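You operate a simulated robot arm through the tools that you are given. There is no shell and no other tool. Be economical: measure what you need, move in short steps, check, and stop when the job is done.

The job below is to be done with a simulated two-armed robot. You get a single attempt, and the scene is never put back.

## Task
Put two of the gold tins from the top of the tea chest on the orange tray.

The check looks at the end state, three seconds after you hand in, the way a careful person would. Anything else that was tipped, shoved, dropped, spilled or broken makes it a failure.

## Robot
Two 6-joint arms with two-finger parallel grippers on one trunk, on a base that drives. Base frame: it is fixed to the floor where the robot stands at the start and does not move with it; the origin is under the middle of the robot, x ahead of it, y to its left, z up. Readings come in m, degrees, newtons and seconds.
The left shoulder is at the start at [0.06, 0.187, 1.097], the right one opposite. With the tool pointing down near the work surface each hand reaches from about 0.26 to 0.62 m from the robot's upright axis, wherever it stands, measured 20 degrees to its own side. Payload 1.57 kg a hand.
The TCP of each hand is the grasp point between the finger pads, 0.03 m short of the fingertips. In the tool frame z runs along the fingers and y along their closing line. The gripper opens to 0.11 m. The fingers are 0.024 m wide and 0.012 m thick; the gripper's body (0.048 by 0.112 m) begins 0.078 m behind the TCP.
Orientation is that of the tool frame in the base frame, as [roll, pitch, yaw] about the fixed x, y, z axes, in that order (R = Rz(yaw) Ry(pitch) Rx(roll)). With the fingers straight down and closing along the base's y, the tool's x points along the base's -x, its y along +y and its z along -z.

## Interface
- The arms move only by the tool send_rows. It takes "left_series", "right_series" or both (then of equal length, played together; a hand with none holds still); each is one flat list of numbers, 7 for each row, row after row: the shift along the tool's x, y, z in units of 30 mm (1.0 is 30 mm), then the turn, a rotation vector about the tool's x, y, z in units of 8 degrees (1.0 is 8 degrees), then the gripper command, from -1 (shut) to 1 (fully open), values between in proportion. In form: [dx, dy, dz, rx, ry, rz, claw, dx, dy, dz, rx, ry, rz, claw, ...]. A call has 1 to 20 rows; each row shifts and turns the commanded pose from where the row before left it, along the tool's axes as they then stand. A call with a number of a shift or a turn outside -1 to 1 is refused whole. Each row takes 0.2 s and may step no farther than 0.05 m and 8.6 degrees from the row before; otherwise, or with a gripper value out of range, the whole call is refused. A pose out of reach is approached as far as the arm can. The call stops where the force on the tool passes 40 N (or 10 N more than at its start, if that is more) or the arm is blocked; 0.2 s more then pass. Each finger travels about 0.153 m/s and halts on what it meets, pressing with about 28 N; the grip force reading is that of the motor and also rises with nothing between the fingers. The clock runs only during rows and for 0.2 s after the last one: add rows that do not move to give the fingers time. The reply holds the time, the measured pose of the TCP, the force on the tool along the base axes, the opening and the grip force, in the units named above and with some noise, and new pictures: "views" is both (left out), scene, wrist or none (wrist: the cameras of the hands that moved).
- Cameras (640 x 400 px; columns grow to the right, rows downward): "scene" is now at [0.0086, 0.0238, 1.6288]; the picture's right is [0.32, -0.95, 0.00], its down [-0.78, -0.26, -0.57] and it looks along [0.54, 0.18, -0.82] (base axes); focal length 261 px, centre (320, 200). "left" rides on the left gripper at [0.07, -0.016, -0.141] in its tool frame; the picture's right is [0.23, 0.97, 0.00], its down [-0.86, 0.20, -0.48] and it looks along [-0.47, 0.11, 0.88] (tool axes); focal length 222 px, centre (320, 200). "right" rides on the right gripper at [0.07, 0.016, -0.141] in its tool frame; the picture's right is [-0.23, 0.97, 0.00], its down [-0.86, -0.20, -0.48] and it looks along [-0.47, -0.11, 0.88] (tool axes); focal length 222 px, centre (320, 200). There is no depth. A picture from a camera that has moved, and an enlarged one, comes with that camera's place and axes in the base frame and with its lens.
- slide_trunk(by): slides the trunk up (or, below 0, down) by that many m; the arms and the scene camera ride with it, the base frame stays. It gives what a move gives, with no picture.
- drive_base(legs): drives the robot by 1 to 6 legs, each [ahead, left, turn to the left] in m, m and degrees, along the robot's own axes; the way and the turn of a leg run together, so that a leg with both is an arc; at most 1.5 m and 180 degrees a leg. The arms and the cameras ride along, it lands a little off, and it stops where it bumps. It gives what a move gives, and a new picture of the scene camera.
- aim_head(pan, tilt): turns the head with the scene camera to pan (to the left, within 86 degrees either way) and tilt (down, from -29 to 69), counted from straight ahead of the robot. It gives what a move gives, and a new picture of the scene camera.
- zoom(camera, box): a new picture of the part [left, top, right, bottom] of that camera's present view, enlarged. No time passes.
- close_job(): hands the job in; it is judged then, once.

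Work in short steps. Places have to be worked out from the pictures, the camera data and where the tool is seen: move nearer, look again, correct. Check each grasp and each placing, and mend what went wrong. You have 120 turns and 170 pictures in all, those below and enlarged ones among them. Open the grippers and draw the arms clear of the work before you hand the job in, unless the task says otherwise; then end with one line.

The tools are called after "Call:" as a command line: name --argument value ..., lists and objects as JSON in quotes. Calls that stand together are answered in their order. send_rows: Moves the arms, as the interface text tells. Its arguments: {"type":"object","properties":{"left_series":{"type":"array"},"right_series":{"type":"array"},"views":{"type":"string","enum":["both","scene","wrist","none"]}},"required":[]} The other tools are called the same way: slide_trunk (by) slides the trunk up or down; drive_base (legs) drives the base; aim_head (pan, tilt) turns the head that bears the scene camera; zoom (camera, box) takes an enlarged picture of a part of a camera's view; close_job () hands the job in.

At the start:

```text
time: 0.0
left_tcp_pos: [0.4292, 0.2333, 1.1374]
left_orientation: [-179.9, 0.0, 180.0]
left_wrist_force: [0.0, -0.2, 0.3]
left_gripper_width: 0.1099
left_gripper_force: 0.1
right_tcp_pos: [0.4422, -0.1326, 1.0663]
right_orientation: [-180.0, 0.0, 180.0]
right_wrist_force: [0.5, 0.7, 0.1]
right_gripper_width: 0.11
right_gripper_force: 0.1
trunk travel left (down, up): [-0.725, 0.265]
robot x, y, heading: [0.0017, 0.0016, -0.0]
head pan, tilt: [18.4, 55.2]
```

scene: 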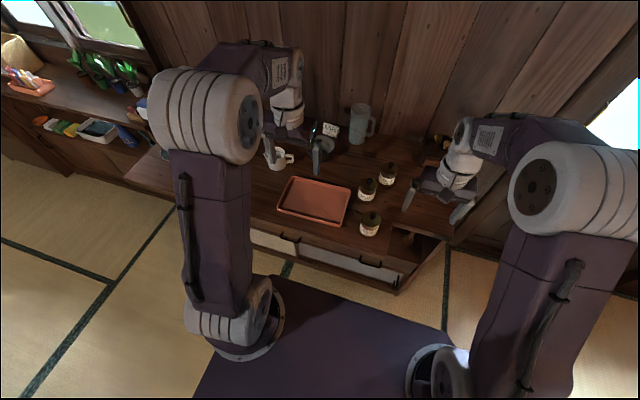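
right: 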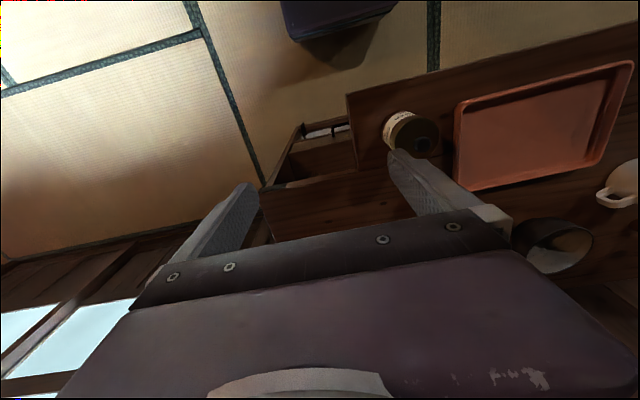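
left: 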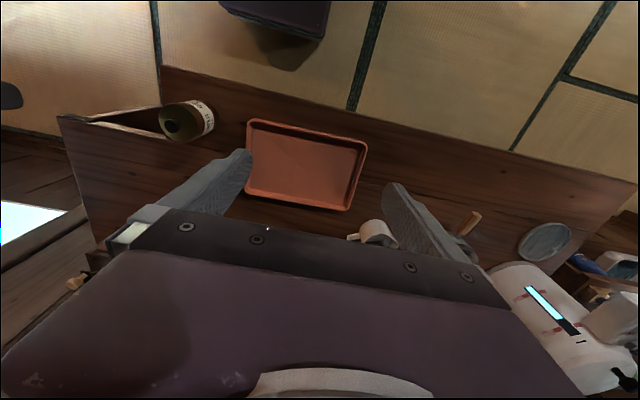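

The scene shows three tins near an orange tray. I zoom to see the details.

Call:
zoom --camera "scene" --box '[240, 90, 480, 290]'

Call:
zoom --camera "scene" --box '[340, 150, 440, 250]'

```text
2.00 times, centred on (360, 190) of scene
camera zoom: at [0.0086, 0.0238, 1.6288], right [0.32, -0.95, 0.0], down [-0.78, -0.26, -0.57], along [0.54, 0.18, -0.82], focal length 522 px, centre (240, 220)
```

zoom: 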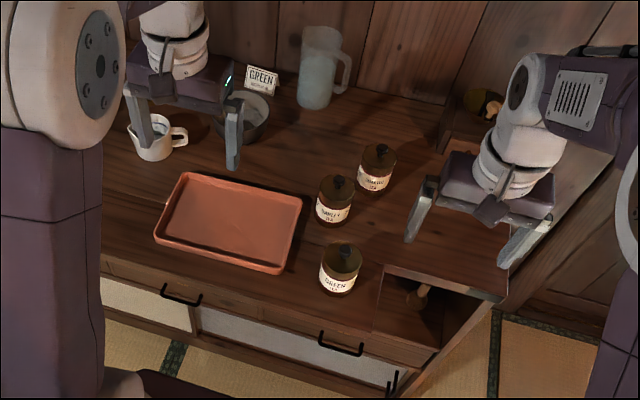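

```text
4.00 times, centred on (390, 200) of scene
camera zoom: at [0.0086, 0.0238, 1.6288], right [0.32, -0.95, 0.0], down [-0.78, -0.26, -0.57], along [0.54, 0.18, -0.82], focal length 1045 px, centre (40, 200)
```

zoom: 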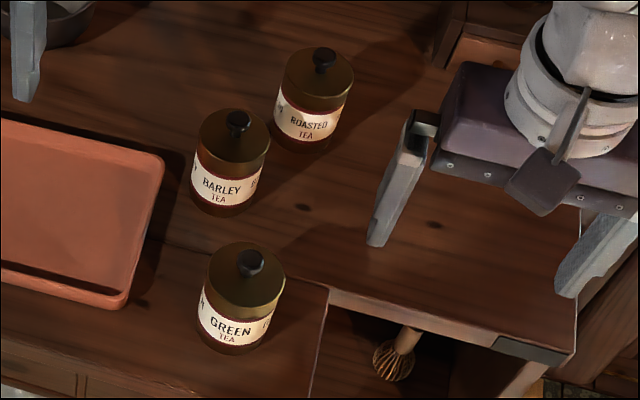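

There are three gold tins, labelled green, barley and roasted. A sign may matter, and something gold sits behind the right arm, so I zoom on both.

Call:
zoom --camera "scene" --box '[310, 110, 360, 150]'

Call:
zoom --camera "scene" --box '[400, 100, 480, 180]'

Call:
zoom --camera "right" --box '[260, 60, 480, 220]'

```text
10.00 times, centred on (335, 130) of scene
camera zoom: at [0.0086, 0.0238, 1.6288], right [0.32, -0.95, 0.0], down [-0.78, -0.26, -0.57], along [0.54, 0.18, -0.82], focal length 2612 px, centre (170, 900)
```

zoom: 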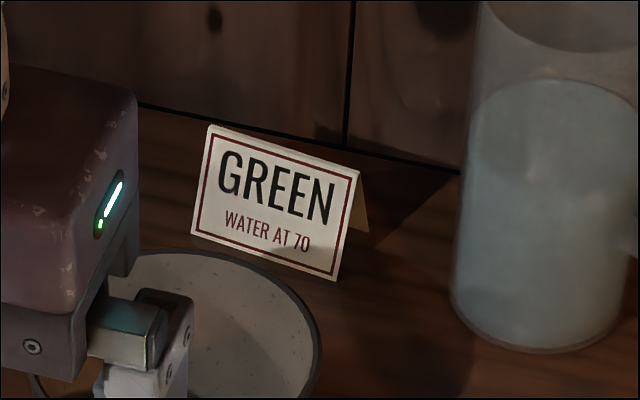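

```text
5.00 times, centred on (440, 140) of scene
camera zoom: at [0.0086, 0.0238, 1.6288], right [0.32, -0.95, 0.0], down [-0.78, -0.26, -0.57], along [0.54, 0.18, -0.82], focal length 1306 px, centre (-280, 500)
```

zoom: 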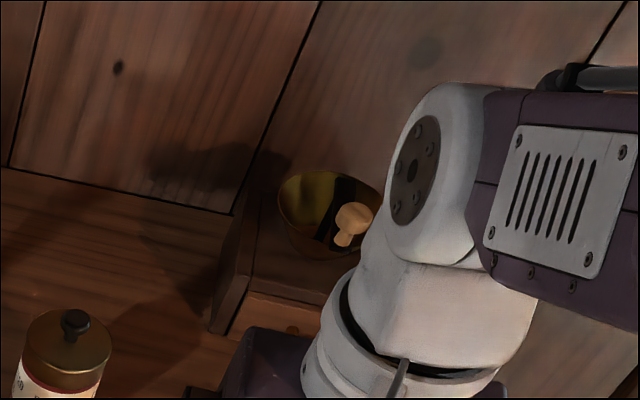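

```text
2.50 times, centred on (370, 140) of right
camera zoom: at [0.3725, -0.1183, 1.208], right [0.23, 0.97, 0.0], down [0.86, -0.2, 0.48], along [0.47, -0.11, -0.88], focal length 555 px, centre (195, 350)
```

zoom: 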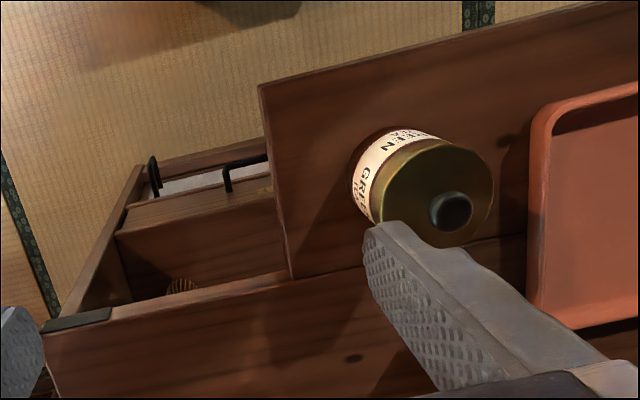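

Something bowl-like stands on a small box at the back right, hidden by the right arm. I raise and draw the right hand back to see it, then look again.

Call:
send_rows --right_series '[0, 0, -1, 0, 0, 0, 1, 0.5, -0.5, -1, 0, 0, 0, 1, 1, -1, -0.5, 0, 0, 0, 1, 1, -1, 0, 0, 0, 0, 1, 1, -1, 0, 0, 0, 0, 1, 1, -1, 0, 0, 0, 0, 1]' --views "none"

Call:
aim_head --pan -10 --tilt 45

Call:
aim_head --pan 60 --tilt 40

```text
time: 1.4
left_tcp_pos: [0.4298, 0.2329, 1.1394]
left_orientation: [-180.0, 0.1, -180.0]
left_wrist_force: [0.0, 0.4, -0.6]
left_gripper_width: 0.1102
left_gripper_force: 0.0
right_tcp_pos: [0.3063, -0.2682, 1.1398]
right_orientation: [-180.0, 0.1, -180.0]
right_wrist_force: [0.3, 0.0, 0.1]
right_gripper_width: 0.1099
right_gripper_force: 0.1
trunk travel left (down, up): [-0.725, 0.265]
robot x, y, heading: [0.0033, 0.0001, 0.1]
head pan, tilt: [18.4, 55.2]
```

```text
time: 2.3
left_tcp_pos: [0.4309, 0.2337, 1.1378]
left_orientation: [180.0, 0.1, 180.0]
left_wrist_force: [0.2, 0.2, -1.2]
left_gripper_width: 0.11
left_gripper_force: 0.2
right_tcp_pos: [0.3082, -0.2685, 1.1413]
right_orientation: [-180.0, 0.1, 179.9]
right_wrist_force: [-0.8, -0.1, 0.9]
right_gripper_width: 0.11
right_gripper_force: 0.0
trunk travel left (down, up): [-0.725, 0.265]
robot x, y, heading: [0.0005, 0.0017, -0.3]
head pan, tilt: [-10.0, 45.0]
camera scene: at [0.0206, -0.0128, 1.6426], right [-0.17, -0.98, 0.0], down [-0.7, 0.12, -0.71], along [0.7, -0.12, -0.71], focal length 261 px, centre (320, 200)
```

scene: 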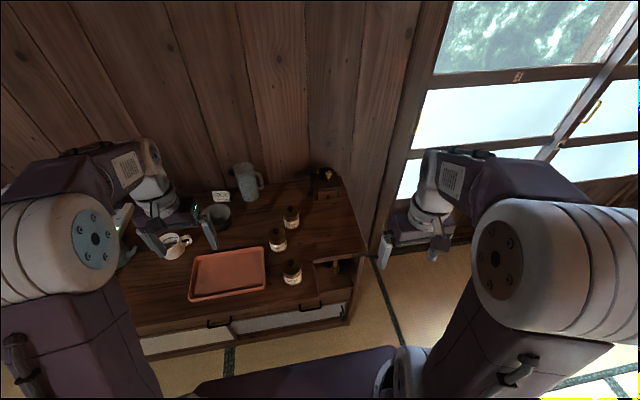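

```text
time: 3.7
left_tcp_pos: [0.4318, 0.2332, 1.1381]
left_orientation: [180.0, 0.0, -179.9]
left_wrist_force: [0.1, -0.4, 0.5]
left_gripper_width: 0.11
left_gripper_force: 0.0
right_tcp_pos: [0.3083, -0.2674, 1.1396]
right_orientation: [179.9, 0.0, -179.9]
right_wrist_force: [0.0, -0.9, 0.5]
right_gripper_width: 0.1099
right_gripper_force: 0.1
trunk travel left (down, up): [-0.725, 0.265]
robot x, y, heading: [0.0027, -0.0004, -0.1]
head pan, tilt: [60.0, 40.0]
camera scene: at [-0.017, 0.0746, 1.6498], right [0.87, -0.5, 0.0], down [-0.32, -0.56, -0.77], along [0.38, 0.66, -0.64], focal length 261 px, centre (320, 200)
```

scene: 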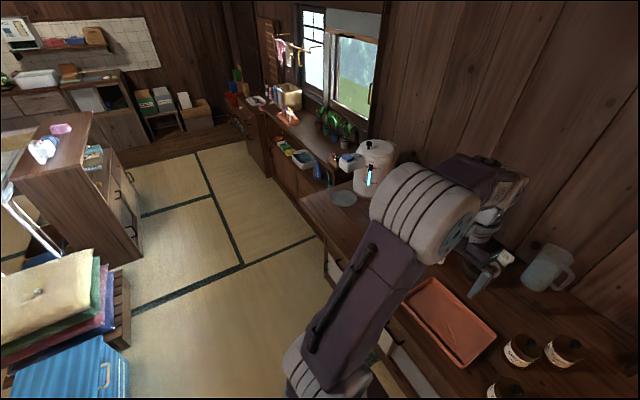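

The counter with drawers is the tea chest, with the three tins on top. I aim the head at it for measuring.

Call:
aim_head --pan -5 --tilt 60

Call:
zoom --camera "scene" --box '[180, 50, 380, 230]'

```text
time: 5.1
left_tcp_pos: [0.4312, 0.2339, 1.1381]
left_orientation: [-180.0, 0.0, 179.9]
left_wrist_force: [0.1, -0.3, 0.2]
left_gripper_width: 0.1103
left_gripper_force: 0.1
right_tcp_pos: [0.3078, -0.2671, 1.1405]
right_orientation: [180.0, -0.1, -179.9]
right_wrist_force: [0.1, -0.5, 0.3]
right_gripper_width: 0.1102
right_gripper_force: 0.0
trunk travel left (down, up): [-0.725, 0.265]
robot x, y, heading: [-0.0023, 0.0003, -0.3]
head pan, tilt: [-5.0, 60.0]
camera scene: at [0.0068, -0.0046, 1.6231], right [-0.09, -1.0, 0.0], down [-0.86, 0.07, -0.5], along [0.5, -0.04, -0.87], focal length 261 px, centre (320, 200)
```

scene: 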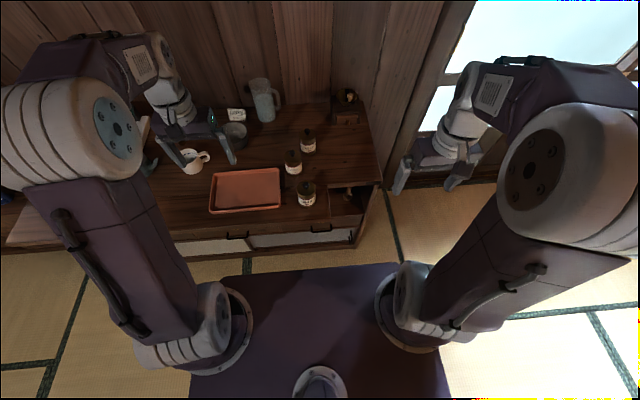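

```text
2.22 times, centred on (280, 140) of scene
camera zoom: at [0.0068, -0.0046, 1.6231], right [-0.09, -1.0, 0.0], down [-0.86, 0.07, -0.5], along [0.5, -0.04, -0.87], focal length 580 px, centre (409, 333)
```

zoom: 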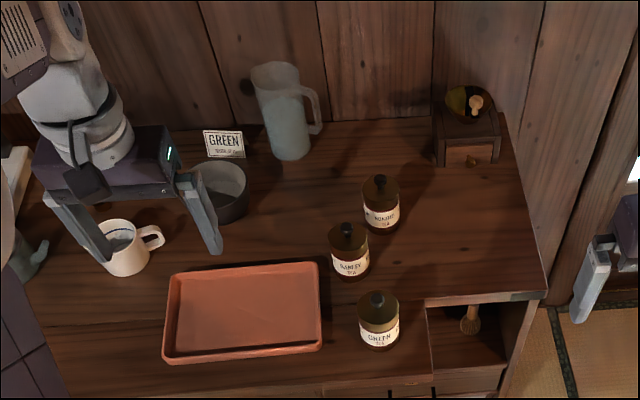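

Estimates at z=0.8: green tin ≈ (0.48, 0.00), barley ≈ (0.62, 0.045), roasted ≈ (0.72, -0.015), tray centre ≈ (0.55, 0.23). The left hand will do both the green and barley tins, so I drive a little ahead and to the right for reach.

Call:
drive_base --legs '[[0, -0.08, 0], [0.06, 0, 0]]'

```text
time: 6.7
left_tcp_pos: [0.4849, 0.1548, 1.1388]
left_orientation: [-180.0, 0.2, 179.8]
left_wrist_force: [-0.3, -0.2, -0.8]
left_gripper_width: 0.1098
left_gripper_force: 0.0
right_tcp_pos: [0.3613, -0.3448, 1.1419]
right_orientation: [-180.0, 0.2, 179.9]
right_wrist_force: [-0.4, 0.3, -0.3]
right_gripper_width: 0.1099
right_gripper_force: 0.1
trunk travel left (down, up): [-0.725, 0.265]
robot x, y, heading: [0.0574, -0.0776, -0.2]
head pan, tilt: [-5.0, 60.0]
camera scene: at [0.0591, -0.0816, 1.6231], right [-0.09, -1.0, 0.0], down [-0.86, 0.08, -0.5], along [0.5, -0.05, -0.86], focal length 261 px, centre (320, 200)
```

scene: 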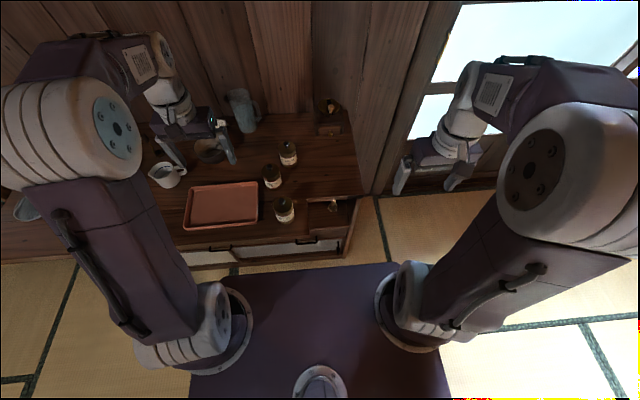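

The drive went well. I bring the left hand above the green tin, tips well above its knob, to look from the wrist camera.

Call:
send_rows --left_series '[0, -1, 0, 0, 0, 0, 1, 0, -1, 0, 0, 0, 0, 1, 0, -1, 0.5, 0, 0, 0, 1, 0, -1, 0.5, 0, 0, 0, 1, 0, -1, 0.5, 0, 0, 0, 1, 0, 0, 0.5, 0, 0, 0, 1]'

```text
time: 8.1
left_tcp_pos: [0.4898, 0.0043, 1.0778]
left_orientation: [180.0, 0.0, 179.8]
left_wrist_force: [0.8, 1.0, 0.1]
left_gripper_width: 0.1103
left_gripper_force: 0.0
right_tcp_pos: [0.3658, -0.3457, 1.1409]
right_orientation: [180.0, 0.0, 179.9]
right_wrist_force: [0.2, 0.0, 0.2]
right_gripper_width: 0.1099
right_gripper_force: 0.0
trunk travel left (down, up): [-0.725, 0.265]
robot x, y, heading: [0.0569, -0.0797, 0.4]
head pan, tilt: [-5.0, 60.0]
camera scene: at [0.0661, -0.0828, 1.6231], right [-0.09, -1.0, 0.0], down [-0.86, 0.08, -0.5], along [0.5, -0.04, -0.87], focal length 261 px, centre (320, 200)
camera left: at [0.4183, -0.0113, 1.2194], right [-0.23, 0.97, 0.0], down [0.86, 0.2, 0.48], along [0.47, 0.11, -0.88], focal length 222 px, centre (320, 200)
```

scene: 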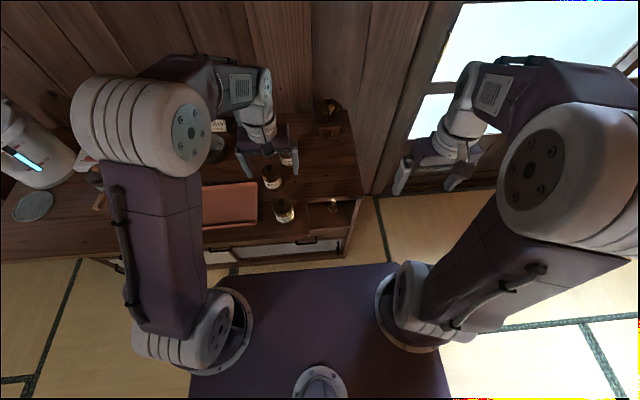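
left: 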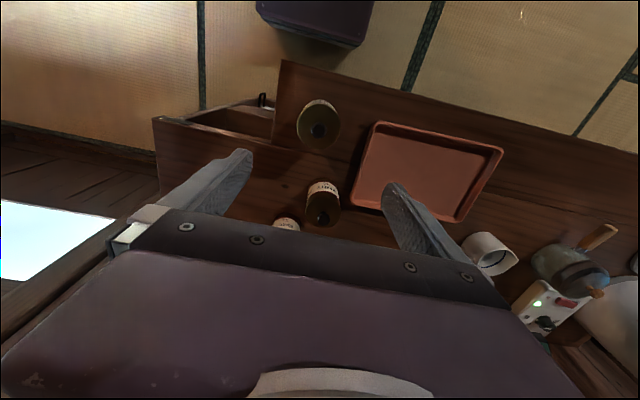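

The wrist view puts green at ≈ (0.479, 0.000), barley (0.618, 0.037), tray x 0.456–0.617, y 0.095–0.338. I centre over green and go down to tips just above the knob to check.

Call:
send_rows --left_series '[0.35, -0.12, 0, 0, 0, 0, 1, 0, 0, 1, 0, 0, 0, 1, 0, 0, 1, 0, 0, 0, 1, 0, 0, 1, 0, 0, 0, 1, 0, 0, 1, 0, 0, 0, 1, 0, 0, 0, 0, 0, 0, 1]'

```text
time: 9.5
left_tcp_pos: [0.4786, 0.0007, 0.957]
left_orientation: [180.0, 0.1, 180.0]
left_wrist_force: [0.4, 0.1, -0.3]
left_gripper_width: 0.11
left_gripper_force: 0.0
right_tcp_pos: [0.3641, -0.3469, 1.1422]
right_orientation: [180.0, 0.0, 179.9]
right_wrist_force: [0.2, 0.5, -0.1]
right_gripper_width: 0.1099
right_gripper_force: 0.1
trunk travel left (down, up): [-0.725, 0.265]
robot x, y, heading: [0.058, -0.0726, -0.0]
head pan, tilt: [-5.0, 60.0]
camera scene: at [0.0646, -0.0833, 1.6231], right [-0.09, -1.0, 0.0], down [-0.86, 0.08, -0.5], along [0.5, -0.04, -0.87], focal length 261 px, centre (320, 200)
camera left: at [0.4079, -0.0154, 1.0978], right [-0.23, 0.97, 0.0], down [0.86, 0.2, 0.48], along [0.47, 0.11, -0.88], focal length 222 px, centre (320, 200)
```

scene: 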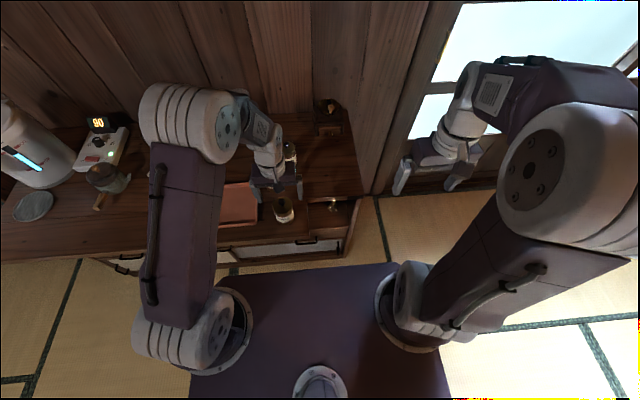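
left: 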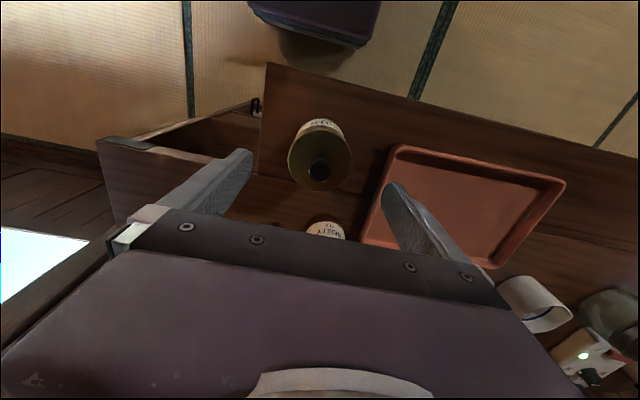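

The knob projects to ≈ (0.480, 0.000), right under the TCP. I descend to z ≈ 0.853.

Call:
send_rows --left_series '[0, 0, 1, 0, 0, 0, 1, 0, 0, 1, 0, 0, 0, 1, 0, 0, 1, 0, 0, 0, 1, 0, 0, 0.47, 0, 0, 0, 1, 0, 0, 0, 0, 0, 0, 1]'

Call:
zoom --camera "scene" --box '[230, 130, 340, 240]'

```text
time: 10.7
left_tcp_pos: [0.4807, 0.0004, 0.8538]
left_orientation: [-180.0, 0.0, 179.9]
left_wrist_force: [-1.0, 0.0, 0.2]
left_gripper_width: 0.1099
left_gripper_force: 0.1
right_tcp_pos: [0.3646, -0.3459, 1.1402]
right_orientation: [180.0, 0.0, 180.0]
right_wrist_force: [1.0, -0.1, 0.0]
right_gripper_width: 0.11
right_gripper_force: 0.1
trunk travel left (down, up): [-0.725, 0.265]
robot x, y, heading: [0.0597, -0.0782, -0.2]
head pan, tilt: [-5.0, 60.0]
camera scene: at [0.0647, -0.0834, 1.6231], right [-0.09, -1.0, 0.0], down [-0.86, 0.08, -0.5], along [0.5, -0.04, -0.87], focal length 261 px, centre (320, 200)
camera left: at [0.4089, -0.0152, 0.9947], right [-0.23, 0.97, 0.0], down [0.86, 0.2, 0.48], along [0.47, 0.11, -0.88], focal length 222 px, centre (320, 200)
```

scene: 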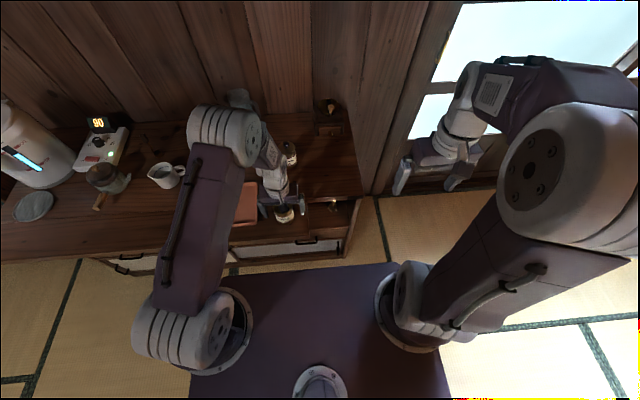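
left: 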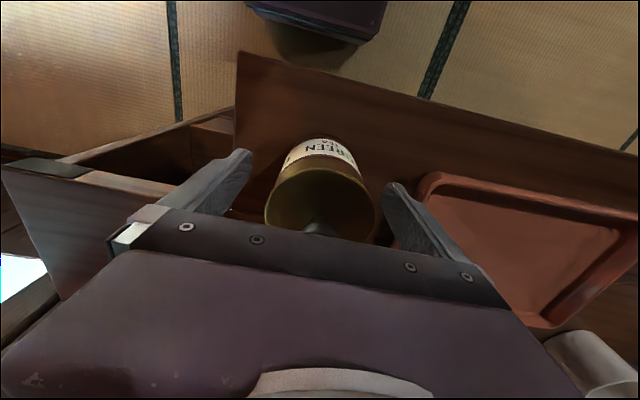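

```text
3.64 times, centred on (285, 185) of scene
camera zoom: at [0.0647, -0.0834, 1.6231], right [-0.09, -1.0, 0.0], down [-0.86, 0.08, -0.5], along [0.5, -0.04, -0.87], focal length 950 px, centre (447, 254)
```

zoom: 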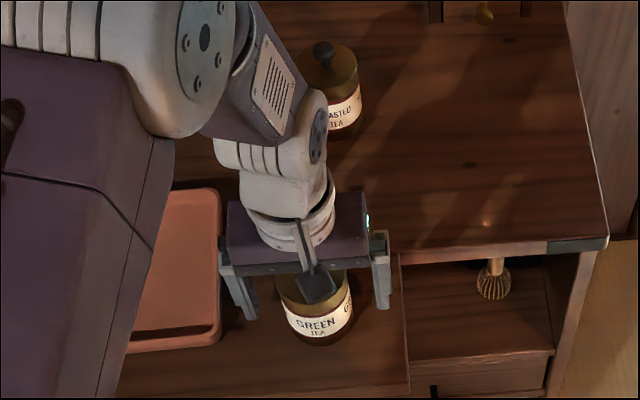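

The fingers straddle the tin without force. I close the grip.

Call:
send_rows --left_series '[0, 0, 0, 0, 0, 0, -1, 0, 0, 0, 0, 0, 0, -1, 0, 0, 0, 0, 0, 0, -1]' --views "wrist"

```text
time: 11.5
left_tcp_pos: [0.4798, 0.0005, 0.8555]
left_orientation: [-179.8, -0.1, 179.9]
left_wrist_force: [-0.1, 1.8, 0.2]
left_gripper_width: 0.0624
left_gripper_force: 27.9
right_tcp_pos: [0.3651, -0.3456, 1.1393]
right_orientation: [-180.0, 0.1, 179.9]
right_wrist_force: [0.0, -0.2, 0.1]
right_gripper_width: 0.11
right_gripper_force: 0.0
trunk travel left (down, up): [-0.725, 0.265]
robot x, y, heading: [0.0596, -0.0791, -0.1]
head pan, tilt: [-5.0, 60.0]
camera left: at [0.4093, -0.0152, 0.9949], right [-0.23, 0.97, 0.0], down [0.86, 0.2, 0.48], along [0.47, 0.11, -0.88], focal length 222 px, centre (320, 200)
```

left: 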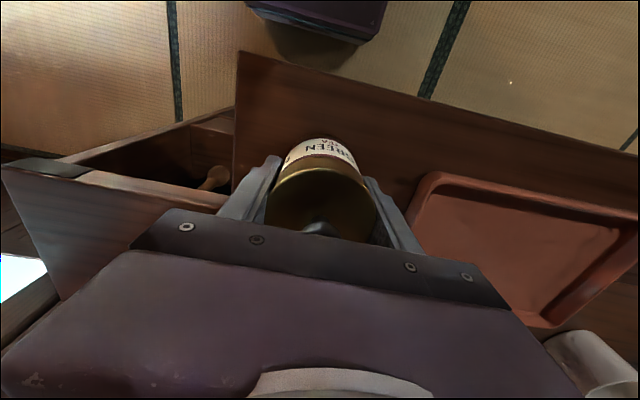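

Gripped at 0.062 m width. I lift slowly by 0.1 m.

Call:
send_rows --left_series '[0, 0, -0.3, 0, 0, 0, -1, 0, 0, -0.5, 0, 0, 0, -1, 0, 0, -0.7, 0, 0, 0, -1, 0, 0, -0.7, 0, 0, 0, -1, 0, 0, -0.7, 0, 0, 0, -1, 0, 0, -0.4, 0, 0, 0, -1]' --views "wrist"

Call:
zoom --camera "scene" --box '[180, 90, 340, 250]'

```text
time: 12.9
left_tcp_pos: [0.4791, 0.0014, 0.953]
left_orientation: [-180.0, 0.0, 179.9]
left_wrist_force: [-0.1, 0.3, -0.3]
left_gripper_width: 0.0628
left_gripper_force: 27.9
right_tcp_pos: [0.3655, -0.3467, 1.1398]
right_orientation: [180.0, 0.0, 179.9]
right_wrist_force: [0.6, 0.2, -0.2]
right_gripper_width: 0.1102
right_gripper_force: 0.1
trunk travel left (down, up): [-0.725, 0.265]
robot x, y, heading: [0.0615, -0.0765, -0.1]
head pan, tilt: [-5.0, 60.0]
camera left: at [0.4077, -0.0148, 1.0936], right [-0.23, 0.97, 0.0], down [0.86, 0.2, 0.48], along [0.47, 0.11, -0.88], focal length 222 px, centre (320, 200)
```

left: 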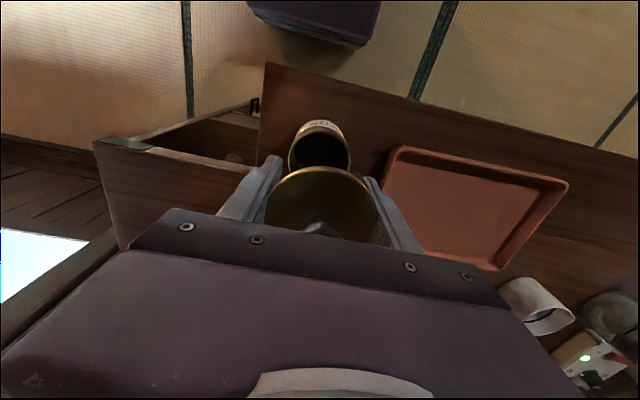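

```text
2.50 times, centred on (260, 170) of scene
camera zoom: at [0.0649, -0.0834, 1.6231], right [-0.09, -1.0, 0.0], down [-0.86, 0.08, -0.5], along [0.5, -0.04, -0.87], focal length 653 px, centre (470, 275)
```

zoom: 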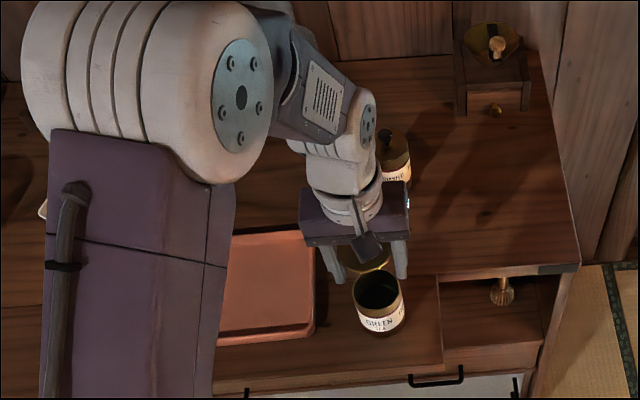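

The lid came off alone: it is a loose lid. I look at the tin's body and lid to learn their heights before setting it back.

Call:
zoom --camera "left" --box '[230, 90, 410, 250]'

Call:
zoom --camera "scene" --box '[245, 140, 305, 180]'

Call:
zoom --camera "scene" --box '[250, 145, 300, 195]'

```text
2.50 times, centred on (320, 170) of left
camera zoom: at [0.4077, -0.0148, 1.0936], right [-0.23, 0.97, 0.0], down [0.86, 0.2, 0.48], along [0.47, 0.11, -0.88], focal length 555 px, centre (320, 275)
```

zoom: 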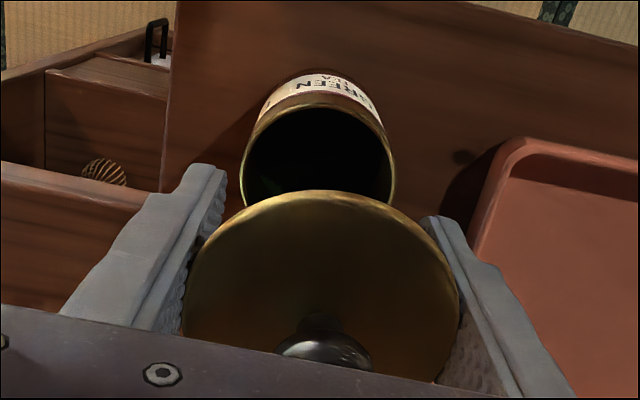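

```text
10.00 times, centred on (275, 160) of scene
camera zoom: at [0.0649, -0.0834, 1.6231], right [-0.09, -1.0, 0.0], down [-0.86, 0.08, -0.5], along [0.5, -0.04, -0.87], focal length 2612 px, centre (770, 600)
```

zoom: 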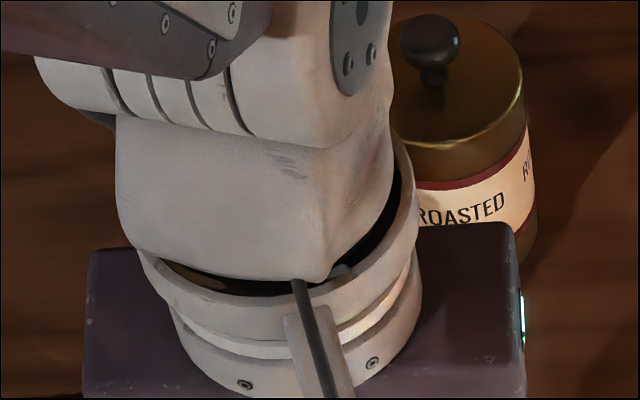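

```text
8.00 times, centred on (275, 170) of scene
camera zoom: at [0.0649, -0.0834, 1.6231], right [-0.09, -1.0, 0.0], down [-0.86, 0.08, -0.5], along [0.5, -0.04, -0.87], focal length 2090 px, centre (680, 440)
```

zoom: 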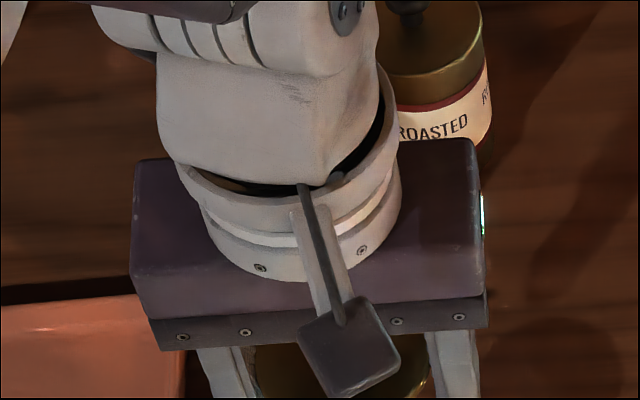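

The lid is loose and the fingers touched only its slightly larger rim. I set it back exactly where it came from, slowly, then I'll grip the body below the lid with a tilted hand.

Call:
send_rows --left_series '[0, 0, 0.7, 0, 0, 0, -1, 0, 0, 0.7, 0, 0, 0, -1, 0, 0, 0.6, 0, 0, 0, -1, 0, 0, 0.4, 0, 0, 0, -1, 0, 0, 0.2, 0, 0, 0, -1, 0, 0, 0.2, 0, 0, 0, -1, 0, 0, 0.2, 0, 0, 0, -1, 0, 0, 0.2, 0, 0, 0, -1, 0, 0, 0.1, 0, 0, 0, -1, 0, 0, 0, 0, 0, 0, -1]' --views "wrist"

Call:
zoom --camera "scene" --box '[255, 180, 315, 230]'

```text
time: 13.6
left_tcp_pos: [0.4775, 0.0006, 0.9147]
left_orientation: [-180.0, 0.2, 180.0]
left_wrist_force: [-4.9, 0.6, 14.3]
left_gripper_width: 0.0625
left_gripper_force: 27.5
right_tcp_pos: [0.3648, -0.3461, 1.1413]
right_orientation: [-180.0, 0.1, 179.9]
right_wrist_force: [0.1, 0.1, 0.1]
right_gripper_width: 0.1099
right_gripper_force: 0.1
trunk travel left (down, up): [-0.725, 0.265]
robot x, y, heading: [0.0568, -0.0797, -0.2]
head pan, tilt: [-5.0, 60.0]
stopped in row 3 (left hand): the force on the tool passed its limit (the readings are from after the stop); the commanded pose is now the measured one
camera left: at [0.4071, -0.0155, 1.0554], right [-0.22, 0.97, 0.0], down [0.85, 0.2, 0.48], along [0.47, 0.11, -0.88], focal length 222 px, centre (320, 200)
```

left: 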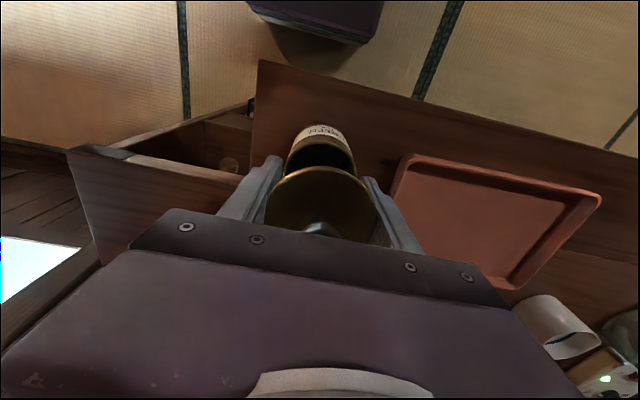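

```text
8.00 times, centred on (285, 205) of scene
camera zoom: at [0.0624, -0.0839, 1.6232], right [-0.09, -1.0, 0.0], down [-0.86, 0.08, -0.5], along [0.5, -0.04, -0.87], focal length 2090 px, centre (600, 160)
```

zoom: 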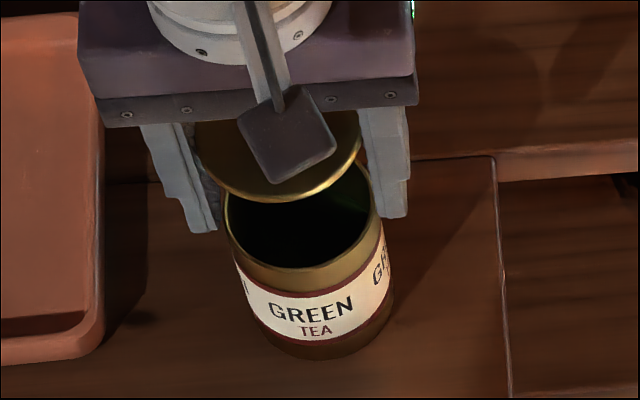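

The fingertips landed on the tin's rim (z≈0.884), since the gap equals the tin's own diameter. I rise a few mm and look closely to align before trying again.

Call:
send_rows --left_series '[0, 0, -0.2, 0, 0, 0, -1, 0, 0, 0, 0, 0, 0, -1, 0, 0, 0, 0, 0, 0, -1]' --views "none"

Call:
zoom --camera "left" --box '[260, 110, 380, 220]'

Call:
zoom --camera "scene" --box '[265, 190, 305, 220]'

```text
time: 14.4
left_tcp_pos: [0.4798, 0.0012, 0.92]
left_orientation: [-179.8, 0.2, 179.9]
left_wrist_force: [0.0, 0.1, -1.0]
left_gripper_width: 0.0627
left_gripper_force: 27.5
right_tcp_pos: [0.3662, -0.3471, 1.1402]
right_orientation: [179.9, 0.0, 179.9]
right_wrist_force: [0.1, -0.2, 0.2]
right_gripper_width: 0.1101
right_gripper_force: 0.1
trunk travel left (down, up): [-0.725, 0.265]
robot x, y, heading: [0.0544, -0.0823, -0.1]
head pan, tilt: [-5.0, 60.0]
```

```text
3.64 times, centred on (320, 165) of left
camera zoom: at [0.4092, -0.0147, 1.0599], right [-0.23, 0.97, 0.0], down [0.85, 0.2, 0.48], along [0.47, 0.11, -0.88], focal length 808 px, centre (320, 327)
```

zoom: 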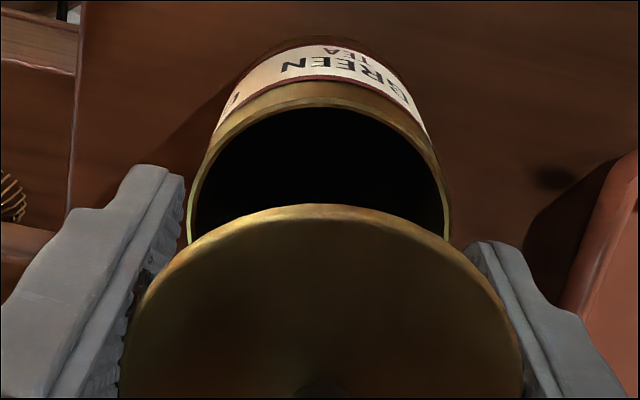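

```text
13.33 times, centred on (285, 205) of scene
camera zoom: at [0.0658, -0.0832, 1.6231], right [-0.09, -1.0, 0.0], down [-0.86, 0.08, -0.5], along [0.5, -0.04, -0.87], focal length 3482 px, centre (787, 133)
```

zoom: 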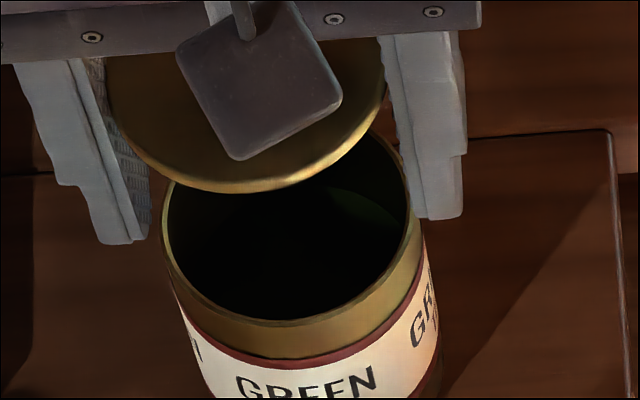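

Both views show the hand sits about 1 mm too far to +y relative to the tin. I shift -1.1 mm and descend gently past the rim.

Call:
send_rows --left_series '[0, -0.037, 0, 0, 0, 0, -1, 0, 0, 0, 0, 0, 0, -1, 0, 0, 0.1, 0, 0, 0, -1, 0, 0, 0.1, 0, 0, 0, -1, 0, 0, 0.1, 0, 0, 0, -1, 0, 0, 0.1, 0, 0, 0, -1, 0, 0, 0.1, 0, 0, 0, -1, 0, 0, 0, 0, 0, 0, -1]' --views "none"

Call:
zoom --camera "scene" --box '[265, 190, 305, 220]'

```text
time: 15.7
left_tcp_pos: [0.4805, 0.0004, 0.9147]
left_orientation: [-179.8, 0.7, 179.9]
left_wrist_force: [-8.7, 3.8, 30.4]
left_gripper_width: 0.0625
left_gripper_force: 27.9
right_tcp_pos: [0.3619, -0.3464, 1.1428]
right_orientation: [180.0, 0.2, 179.9]
right_wrist_force: [-0.2, 0.2, 0.1]
right_gripper_width: 0.1099
right_gripper_force: 0.0
trunk travel left (down, up): [-0.725, 0.265]
robot x, y, heading: [0.0574, -0.0818, -0.2]
head pan, tilt: [-5.0, 60.0]
stopped in row 6 (left hand): the force on the tool passed its limit (the readings are from after the stop); the commanded pose is now the measured one
```

```text
13.33 times, centred on (285, 205) of scene
camera zoom: at [0.0603, -0.0834, 1.6235], right [-0.09, -1.0, 0.0], down [-0.86, 0.08, -0.5], along [0.5, -0.04, -0.86], focal length 3482 px, centre (787, 133)
```

zoom: 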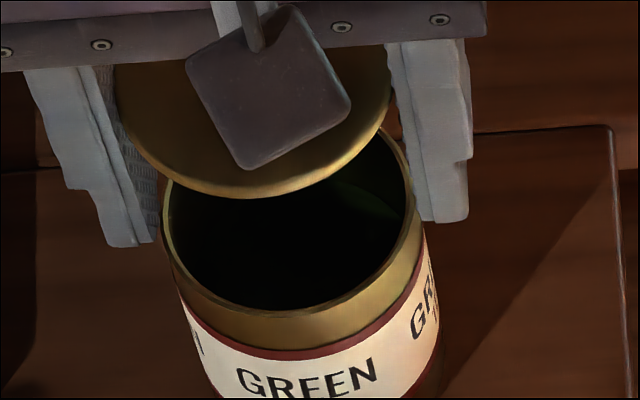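

The gap is too tight to re-enter over the body. Instead I'll hand the lid to the right hand (gripping its rim sideways), free the left, and lower the lid from the side. First I raise the left hand and turn the right hand to point along +y.

Call:
send_rows --left_series '[0, 0, -0.3, 0, 0, 0, -1, 0, 0, -0.8, 0, 0, 0, -1, 0, 0, -0.9, 0, 0, 0, -1, 0, 0, -0.9, 0, 0, 0, -1, 0, 0, 0, 0, 0, 0, -1, 0, 0, 0, 0, 0, 0, -1, 0, 0, 0, 0, 0, 0, -1, 0, 0, 0, 0, 0, 0, -1, 0, 0, 0, 0, 0, 0, -1, 0, 0, 0, 0, 0, 0, -1, 0, 0, 0, 0, 0, 0, -1, 0, 0, 0, 0, 0, 0, -1, 0, 0, 0, 0, 0, 0, -1, 0, 0, 0, 0, 0, 0, -1, 0, 0, 0, 0, 0, 0, -1, 0, 0, 0, 0, 0, 0, -1]' --right_series '[0, 0, 0, -0.577, 0.577, 0.577, 1, 0, 0, 0, -0.577, 0.577, 0.577, 1, 0, 0, 0, -0.577, 0.577, 0.577, 1, 0, 0, 0, -0.577, 0.577, 0.577, 1, 0, 0, 0, -0.577, 0.577, 0.577, 1, 0, 0, 0, -0.577, 0.577, 0.577, 1, 0, 0, 0, -0.577, 0.577, 0.577, 1, 0, 0, 0, -0.577, 0.577, 0.577, 1, 0, 0, 0, -0.577, 0.577, 0.577, 1, 0, 0, 0, -0.577, 0.577, 0.577, 1, 0, 0, 0, -0.577, 0.577, 0.577, 1, 0, 0, 0, -0.577, 0.577, 0.577, 1, 0, 0, 0, -0.577, 0.577, 0.577, 1, 0, 0, 0, -0.577, 0.577, 0.577, 1, 0, 0, 0, -0.577, 0.577, 0.577, 1, 0, 0, 0, 0, 0, 0, 1]'

```text
time: 19.1
left_tcp_pos: [0.4827, 0.0015, 1.0003]
left_orientation: [-179.8, 0.5, 179.9]
left_wrist_force: [-0.6, 0.4, -1.0]
left_gripper_width: 0.0625
left_gripper_force: 28.0
right_tcp_pos: [0.365, -0.3459, 1.1411]
right_orientation: [-51.2, -89.9, -39.0]
right_wrist_force: [-0.7, -0.1, 0.7]
right_gripper_width: 0.11
right_gripper_force: 0.0
trunk travel left (down, up): [-0.725, 0.265]
robot x, y, heading: [0.0581, -0.0756, -0.0]
head pan, tilt: [-5.0, 60.0]
camera scene: at [0.0654, -0.0831, 1.6231], right [-0.09, -1.0, 0.0], down [-0.86, 0.08, -0.5], along [0.5, -0.04, -0.87], focal length 261 px, centre (320, 200)
camera right: at [0.3813, -0.4891, 1.2102], right [0.97, 0.0, -0.23], down [-0.2, -0.48, -0.86], along [-0.11, 0.88, -0.46], focal length 222 px, centre (320, 200)
camera left: at [0.4103, -0.0138, 1.1403], right [-0.22, 0.97, -0.01], down [0.85, 0.2, 0.49], along [0.47, 0.1, -0.87], focal length 222 px, centre (320, 200)
```

scene: 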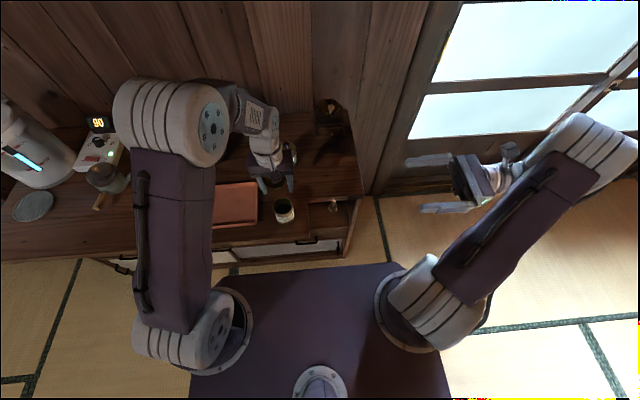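
right: 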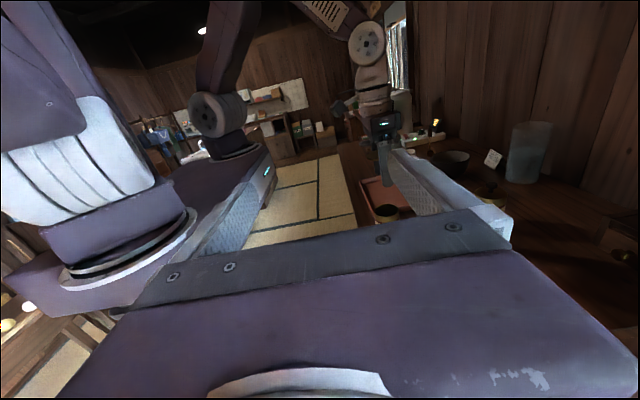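
left: 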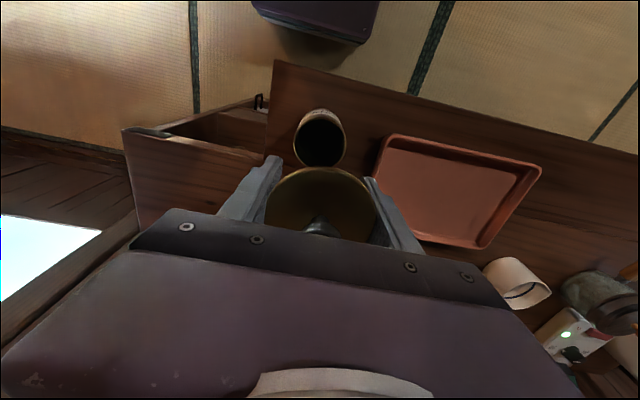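

The right hand points along +y with its camera on top. The lid in the left hand should be at ≈ (0.481, 0.001, 1.03–1.04); I bring the right hand to a stand-off at y≈-0.15.

Call:
send_rows --right_series '[-0.471, 0.553, 0.933, 0, 0, 0, 1, -0.471, 0.553, 0.933, 0, 0, 0, 1, -0.471, 0.553, 0.933, 0, 0, 0, 1, -0.471, 0.553, 0.933, 0, 0, 0, 1, -0.471, 0.553, 0.933, 0, 0, 0, 1, -0.471, 0.553, 0.933, 0, 0, 0, 1, -0.471, 0.553, 0.933, 0, 0, 0, 1, 0, 0, 0, 0, 0, 0, 1]'

```text
time: 20.9
left_tcp_pos: [0.4825, 0.0003, 1.001]
left_orientation: [-179.8, 0.5, 179.9]
left_wrist_force: [0.0, 0.5, -0.2]
left_gripper_width: 0.0625
left_gripper_force: 28.2
right_tcp_pos: [0.483, -0.1476, 1.0425]
right_orientation: [-45.4, -89.9, -44.9]
right_wrist_force: [0.4, -0.6, -0.2]
right_gripper_width: 0.1098
right_gripper_force: 0.0
trunk travel left (down, up): [-0.725, 0.265]
robot x, y, heading: [0.0571, -0.0775, -0.2]
head pan, tilt: [-5.0, 60.0]
camera scene: at [0.0647, -0.084, 1.6231], right [-0.09, -1.0, 0.0], down [-0.86, 0.08, -0.5], along [0.5, -0.04, -0.87], focal length 261 px, centre (320, 200)
camera right: at [0.4979, -0.2917, 1.1118], right [0.97, 0.0, -0.23], down [-0.2, -0.48, -0.86], along [-0.11, 0.88, -0.47], focal length 222 px, centre (320, 200)
```

scene: 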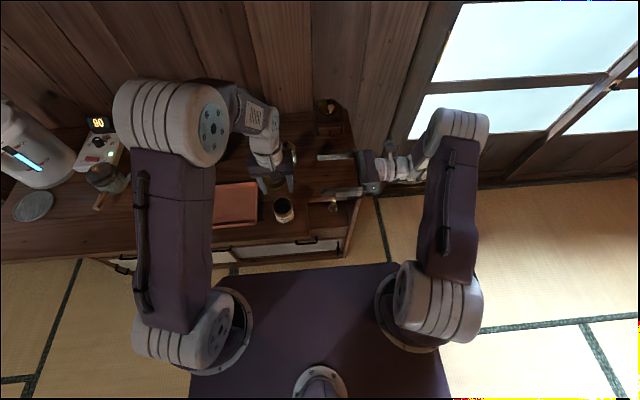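
right: 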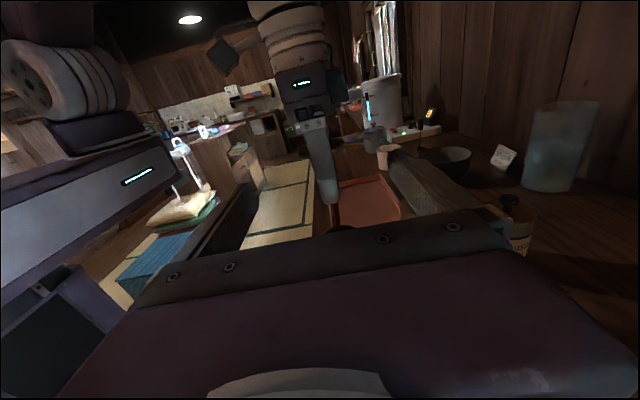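

I zoom in to see how the left fingers and the lid line up with the right hand.

Call:
zoom --camera "right" --box '[260, 60, 420, 240]'

Call:
zoom --camera "scene" --box '[240, 130, 360, 230]'

```text
2.22 times, centred on (340, 150) of right
camera zoom: at [0.4979, -0.2917, 1.1118], right [0.97, 0.0, -0.23], down [-0.2, -0.48, -0.86], along [-0.11, 0.88, -0.47], focal length 494 px, centre (276, 311)
```

zoom: 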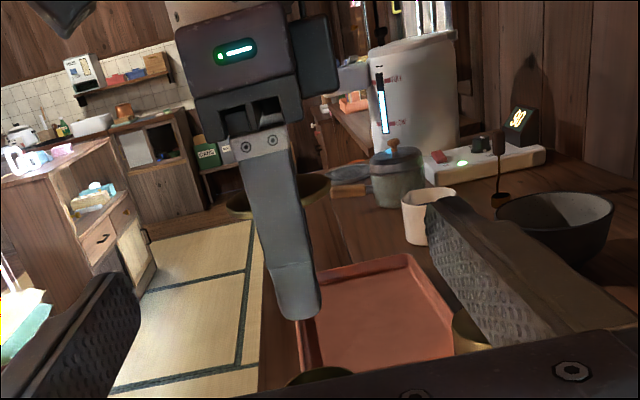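

```text
4.00 times, centred on (300, 180) of scene
camera zoom: at [0.0647, -0.084, 1.6231], right [-0.09, -1.0, 0.0], down [-0.86, 0.08, -0.5], along [0.5, -0.04, -0.87], focal length 1045 px, centre (400, 280)
```

zoom: 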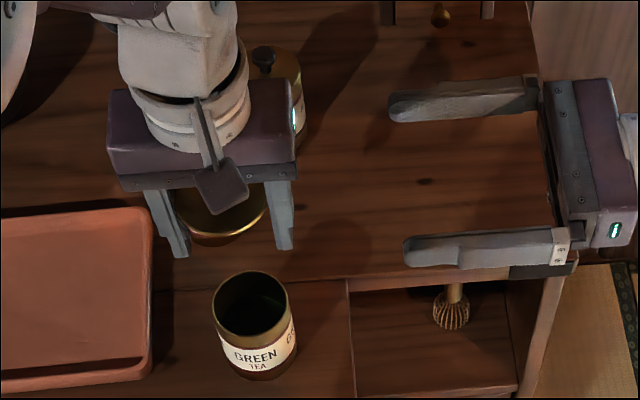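

The lid is edge-on behind the left finger, well aligned in x. I zoom more to pin its height.

Call:
zoom --camera "right" --box '[305, 130, 355, 170]'

```text
10.00 times, centred on (330, 150) of right
camera zoom: at [0.4979, -0.2917, 1.1118], right [0.97, 0.0, -0.23], down [-0.2, -0.48, -0.86], along [-0.11, 0.88, -0.47], focal length 2221 px, centre (220, 700)
```

zoom: 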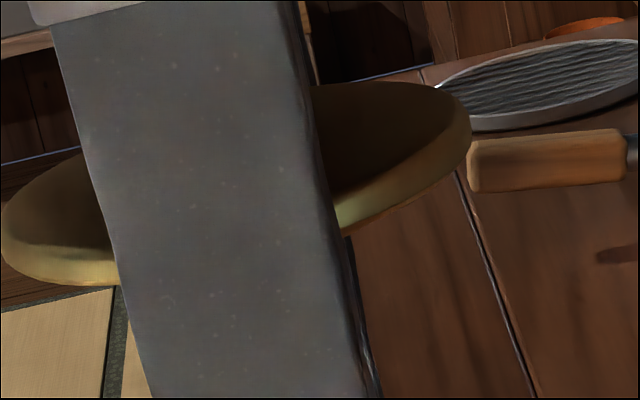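

Lid band is ≈5–6 mm thick at z≈1.030–1.036, centre x≈0.482. I raise the right hand by 1 mm so its fingers don't reach below the lid, and advance to y≈0.

Call:
send_rows --right_series '[0.033, 0, 0.7, 0, 0, 0, 1, 0, 0, 0.9, 0, 0, 0, 1, 0, 0, 0.9, 0, 0, 0, 1, 0, 0, 0.9, 0, 0, 0, 1, 0, 0, 0.9, 0, 0, 0, 1, 0, 0, 0.63, 0, 0, 0, 1, 0, 0, 0, 0, 0, 0, 1]' --views "wrist"

Call:
zoom --camera "scene" --box '[240, 140, 340, 220]'

```text
time: 22.5
left_tcp_pos: [0.4836, 0.0022, 0.9998]
left_orientation: [-179.8, 0.5, 180.0]
left_wrist_force: [0.3, 0.1, -0.7]
left_gripper_width: 0.0627
left_gripper_force: 28.6
right_tcp_pos: [0.4809, 0.0, 1.0412]
right_orientation: [-42.0, -89.9, -48.1]
right_wrist_force: [-1.8, 0.5, 0.0]
right_gripper_width: 0.1099
right_gripper_force: 0.1
trunk travel left (down, up): [-0.725, 0.265]
robot x, y, heading: [0.0594, -0.082, -0.2]
head pan, tilt: [-5.0, 60.0]
camera right: at [0.4973, -0.1433, 1.1114], right [0.97, 0.0, -0.23], down [-0.2, -0.48, -0.86], along [-0.11, 0.88, -0.47], focal length 222 px, centre (320, 200)
```

right: 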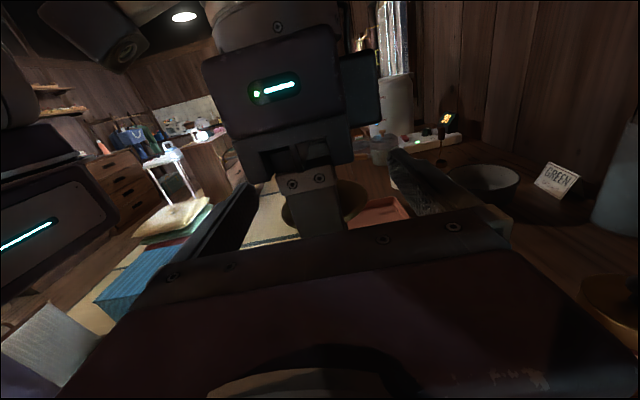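

```text
5.00 times, centred on (290, 180) of scene
camera zoom: at [0.0653, -0.0837, 1.6231], right [-0.09, -1.0, 0.0], down [-0.86, 0.08, -0.5], along [0.5, -0.04, -0.87], focal length 1306 px, centre (470, 300)
```

zoom: 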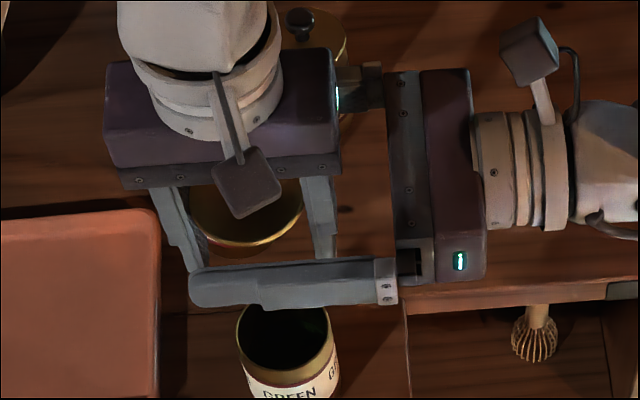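

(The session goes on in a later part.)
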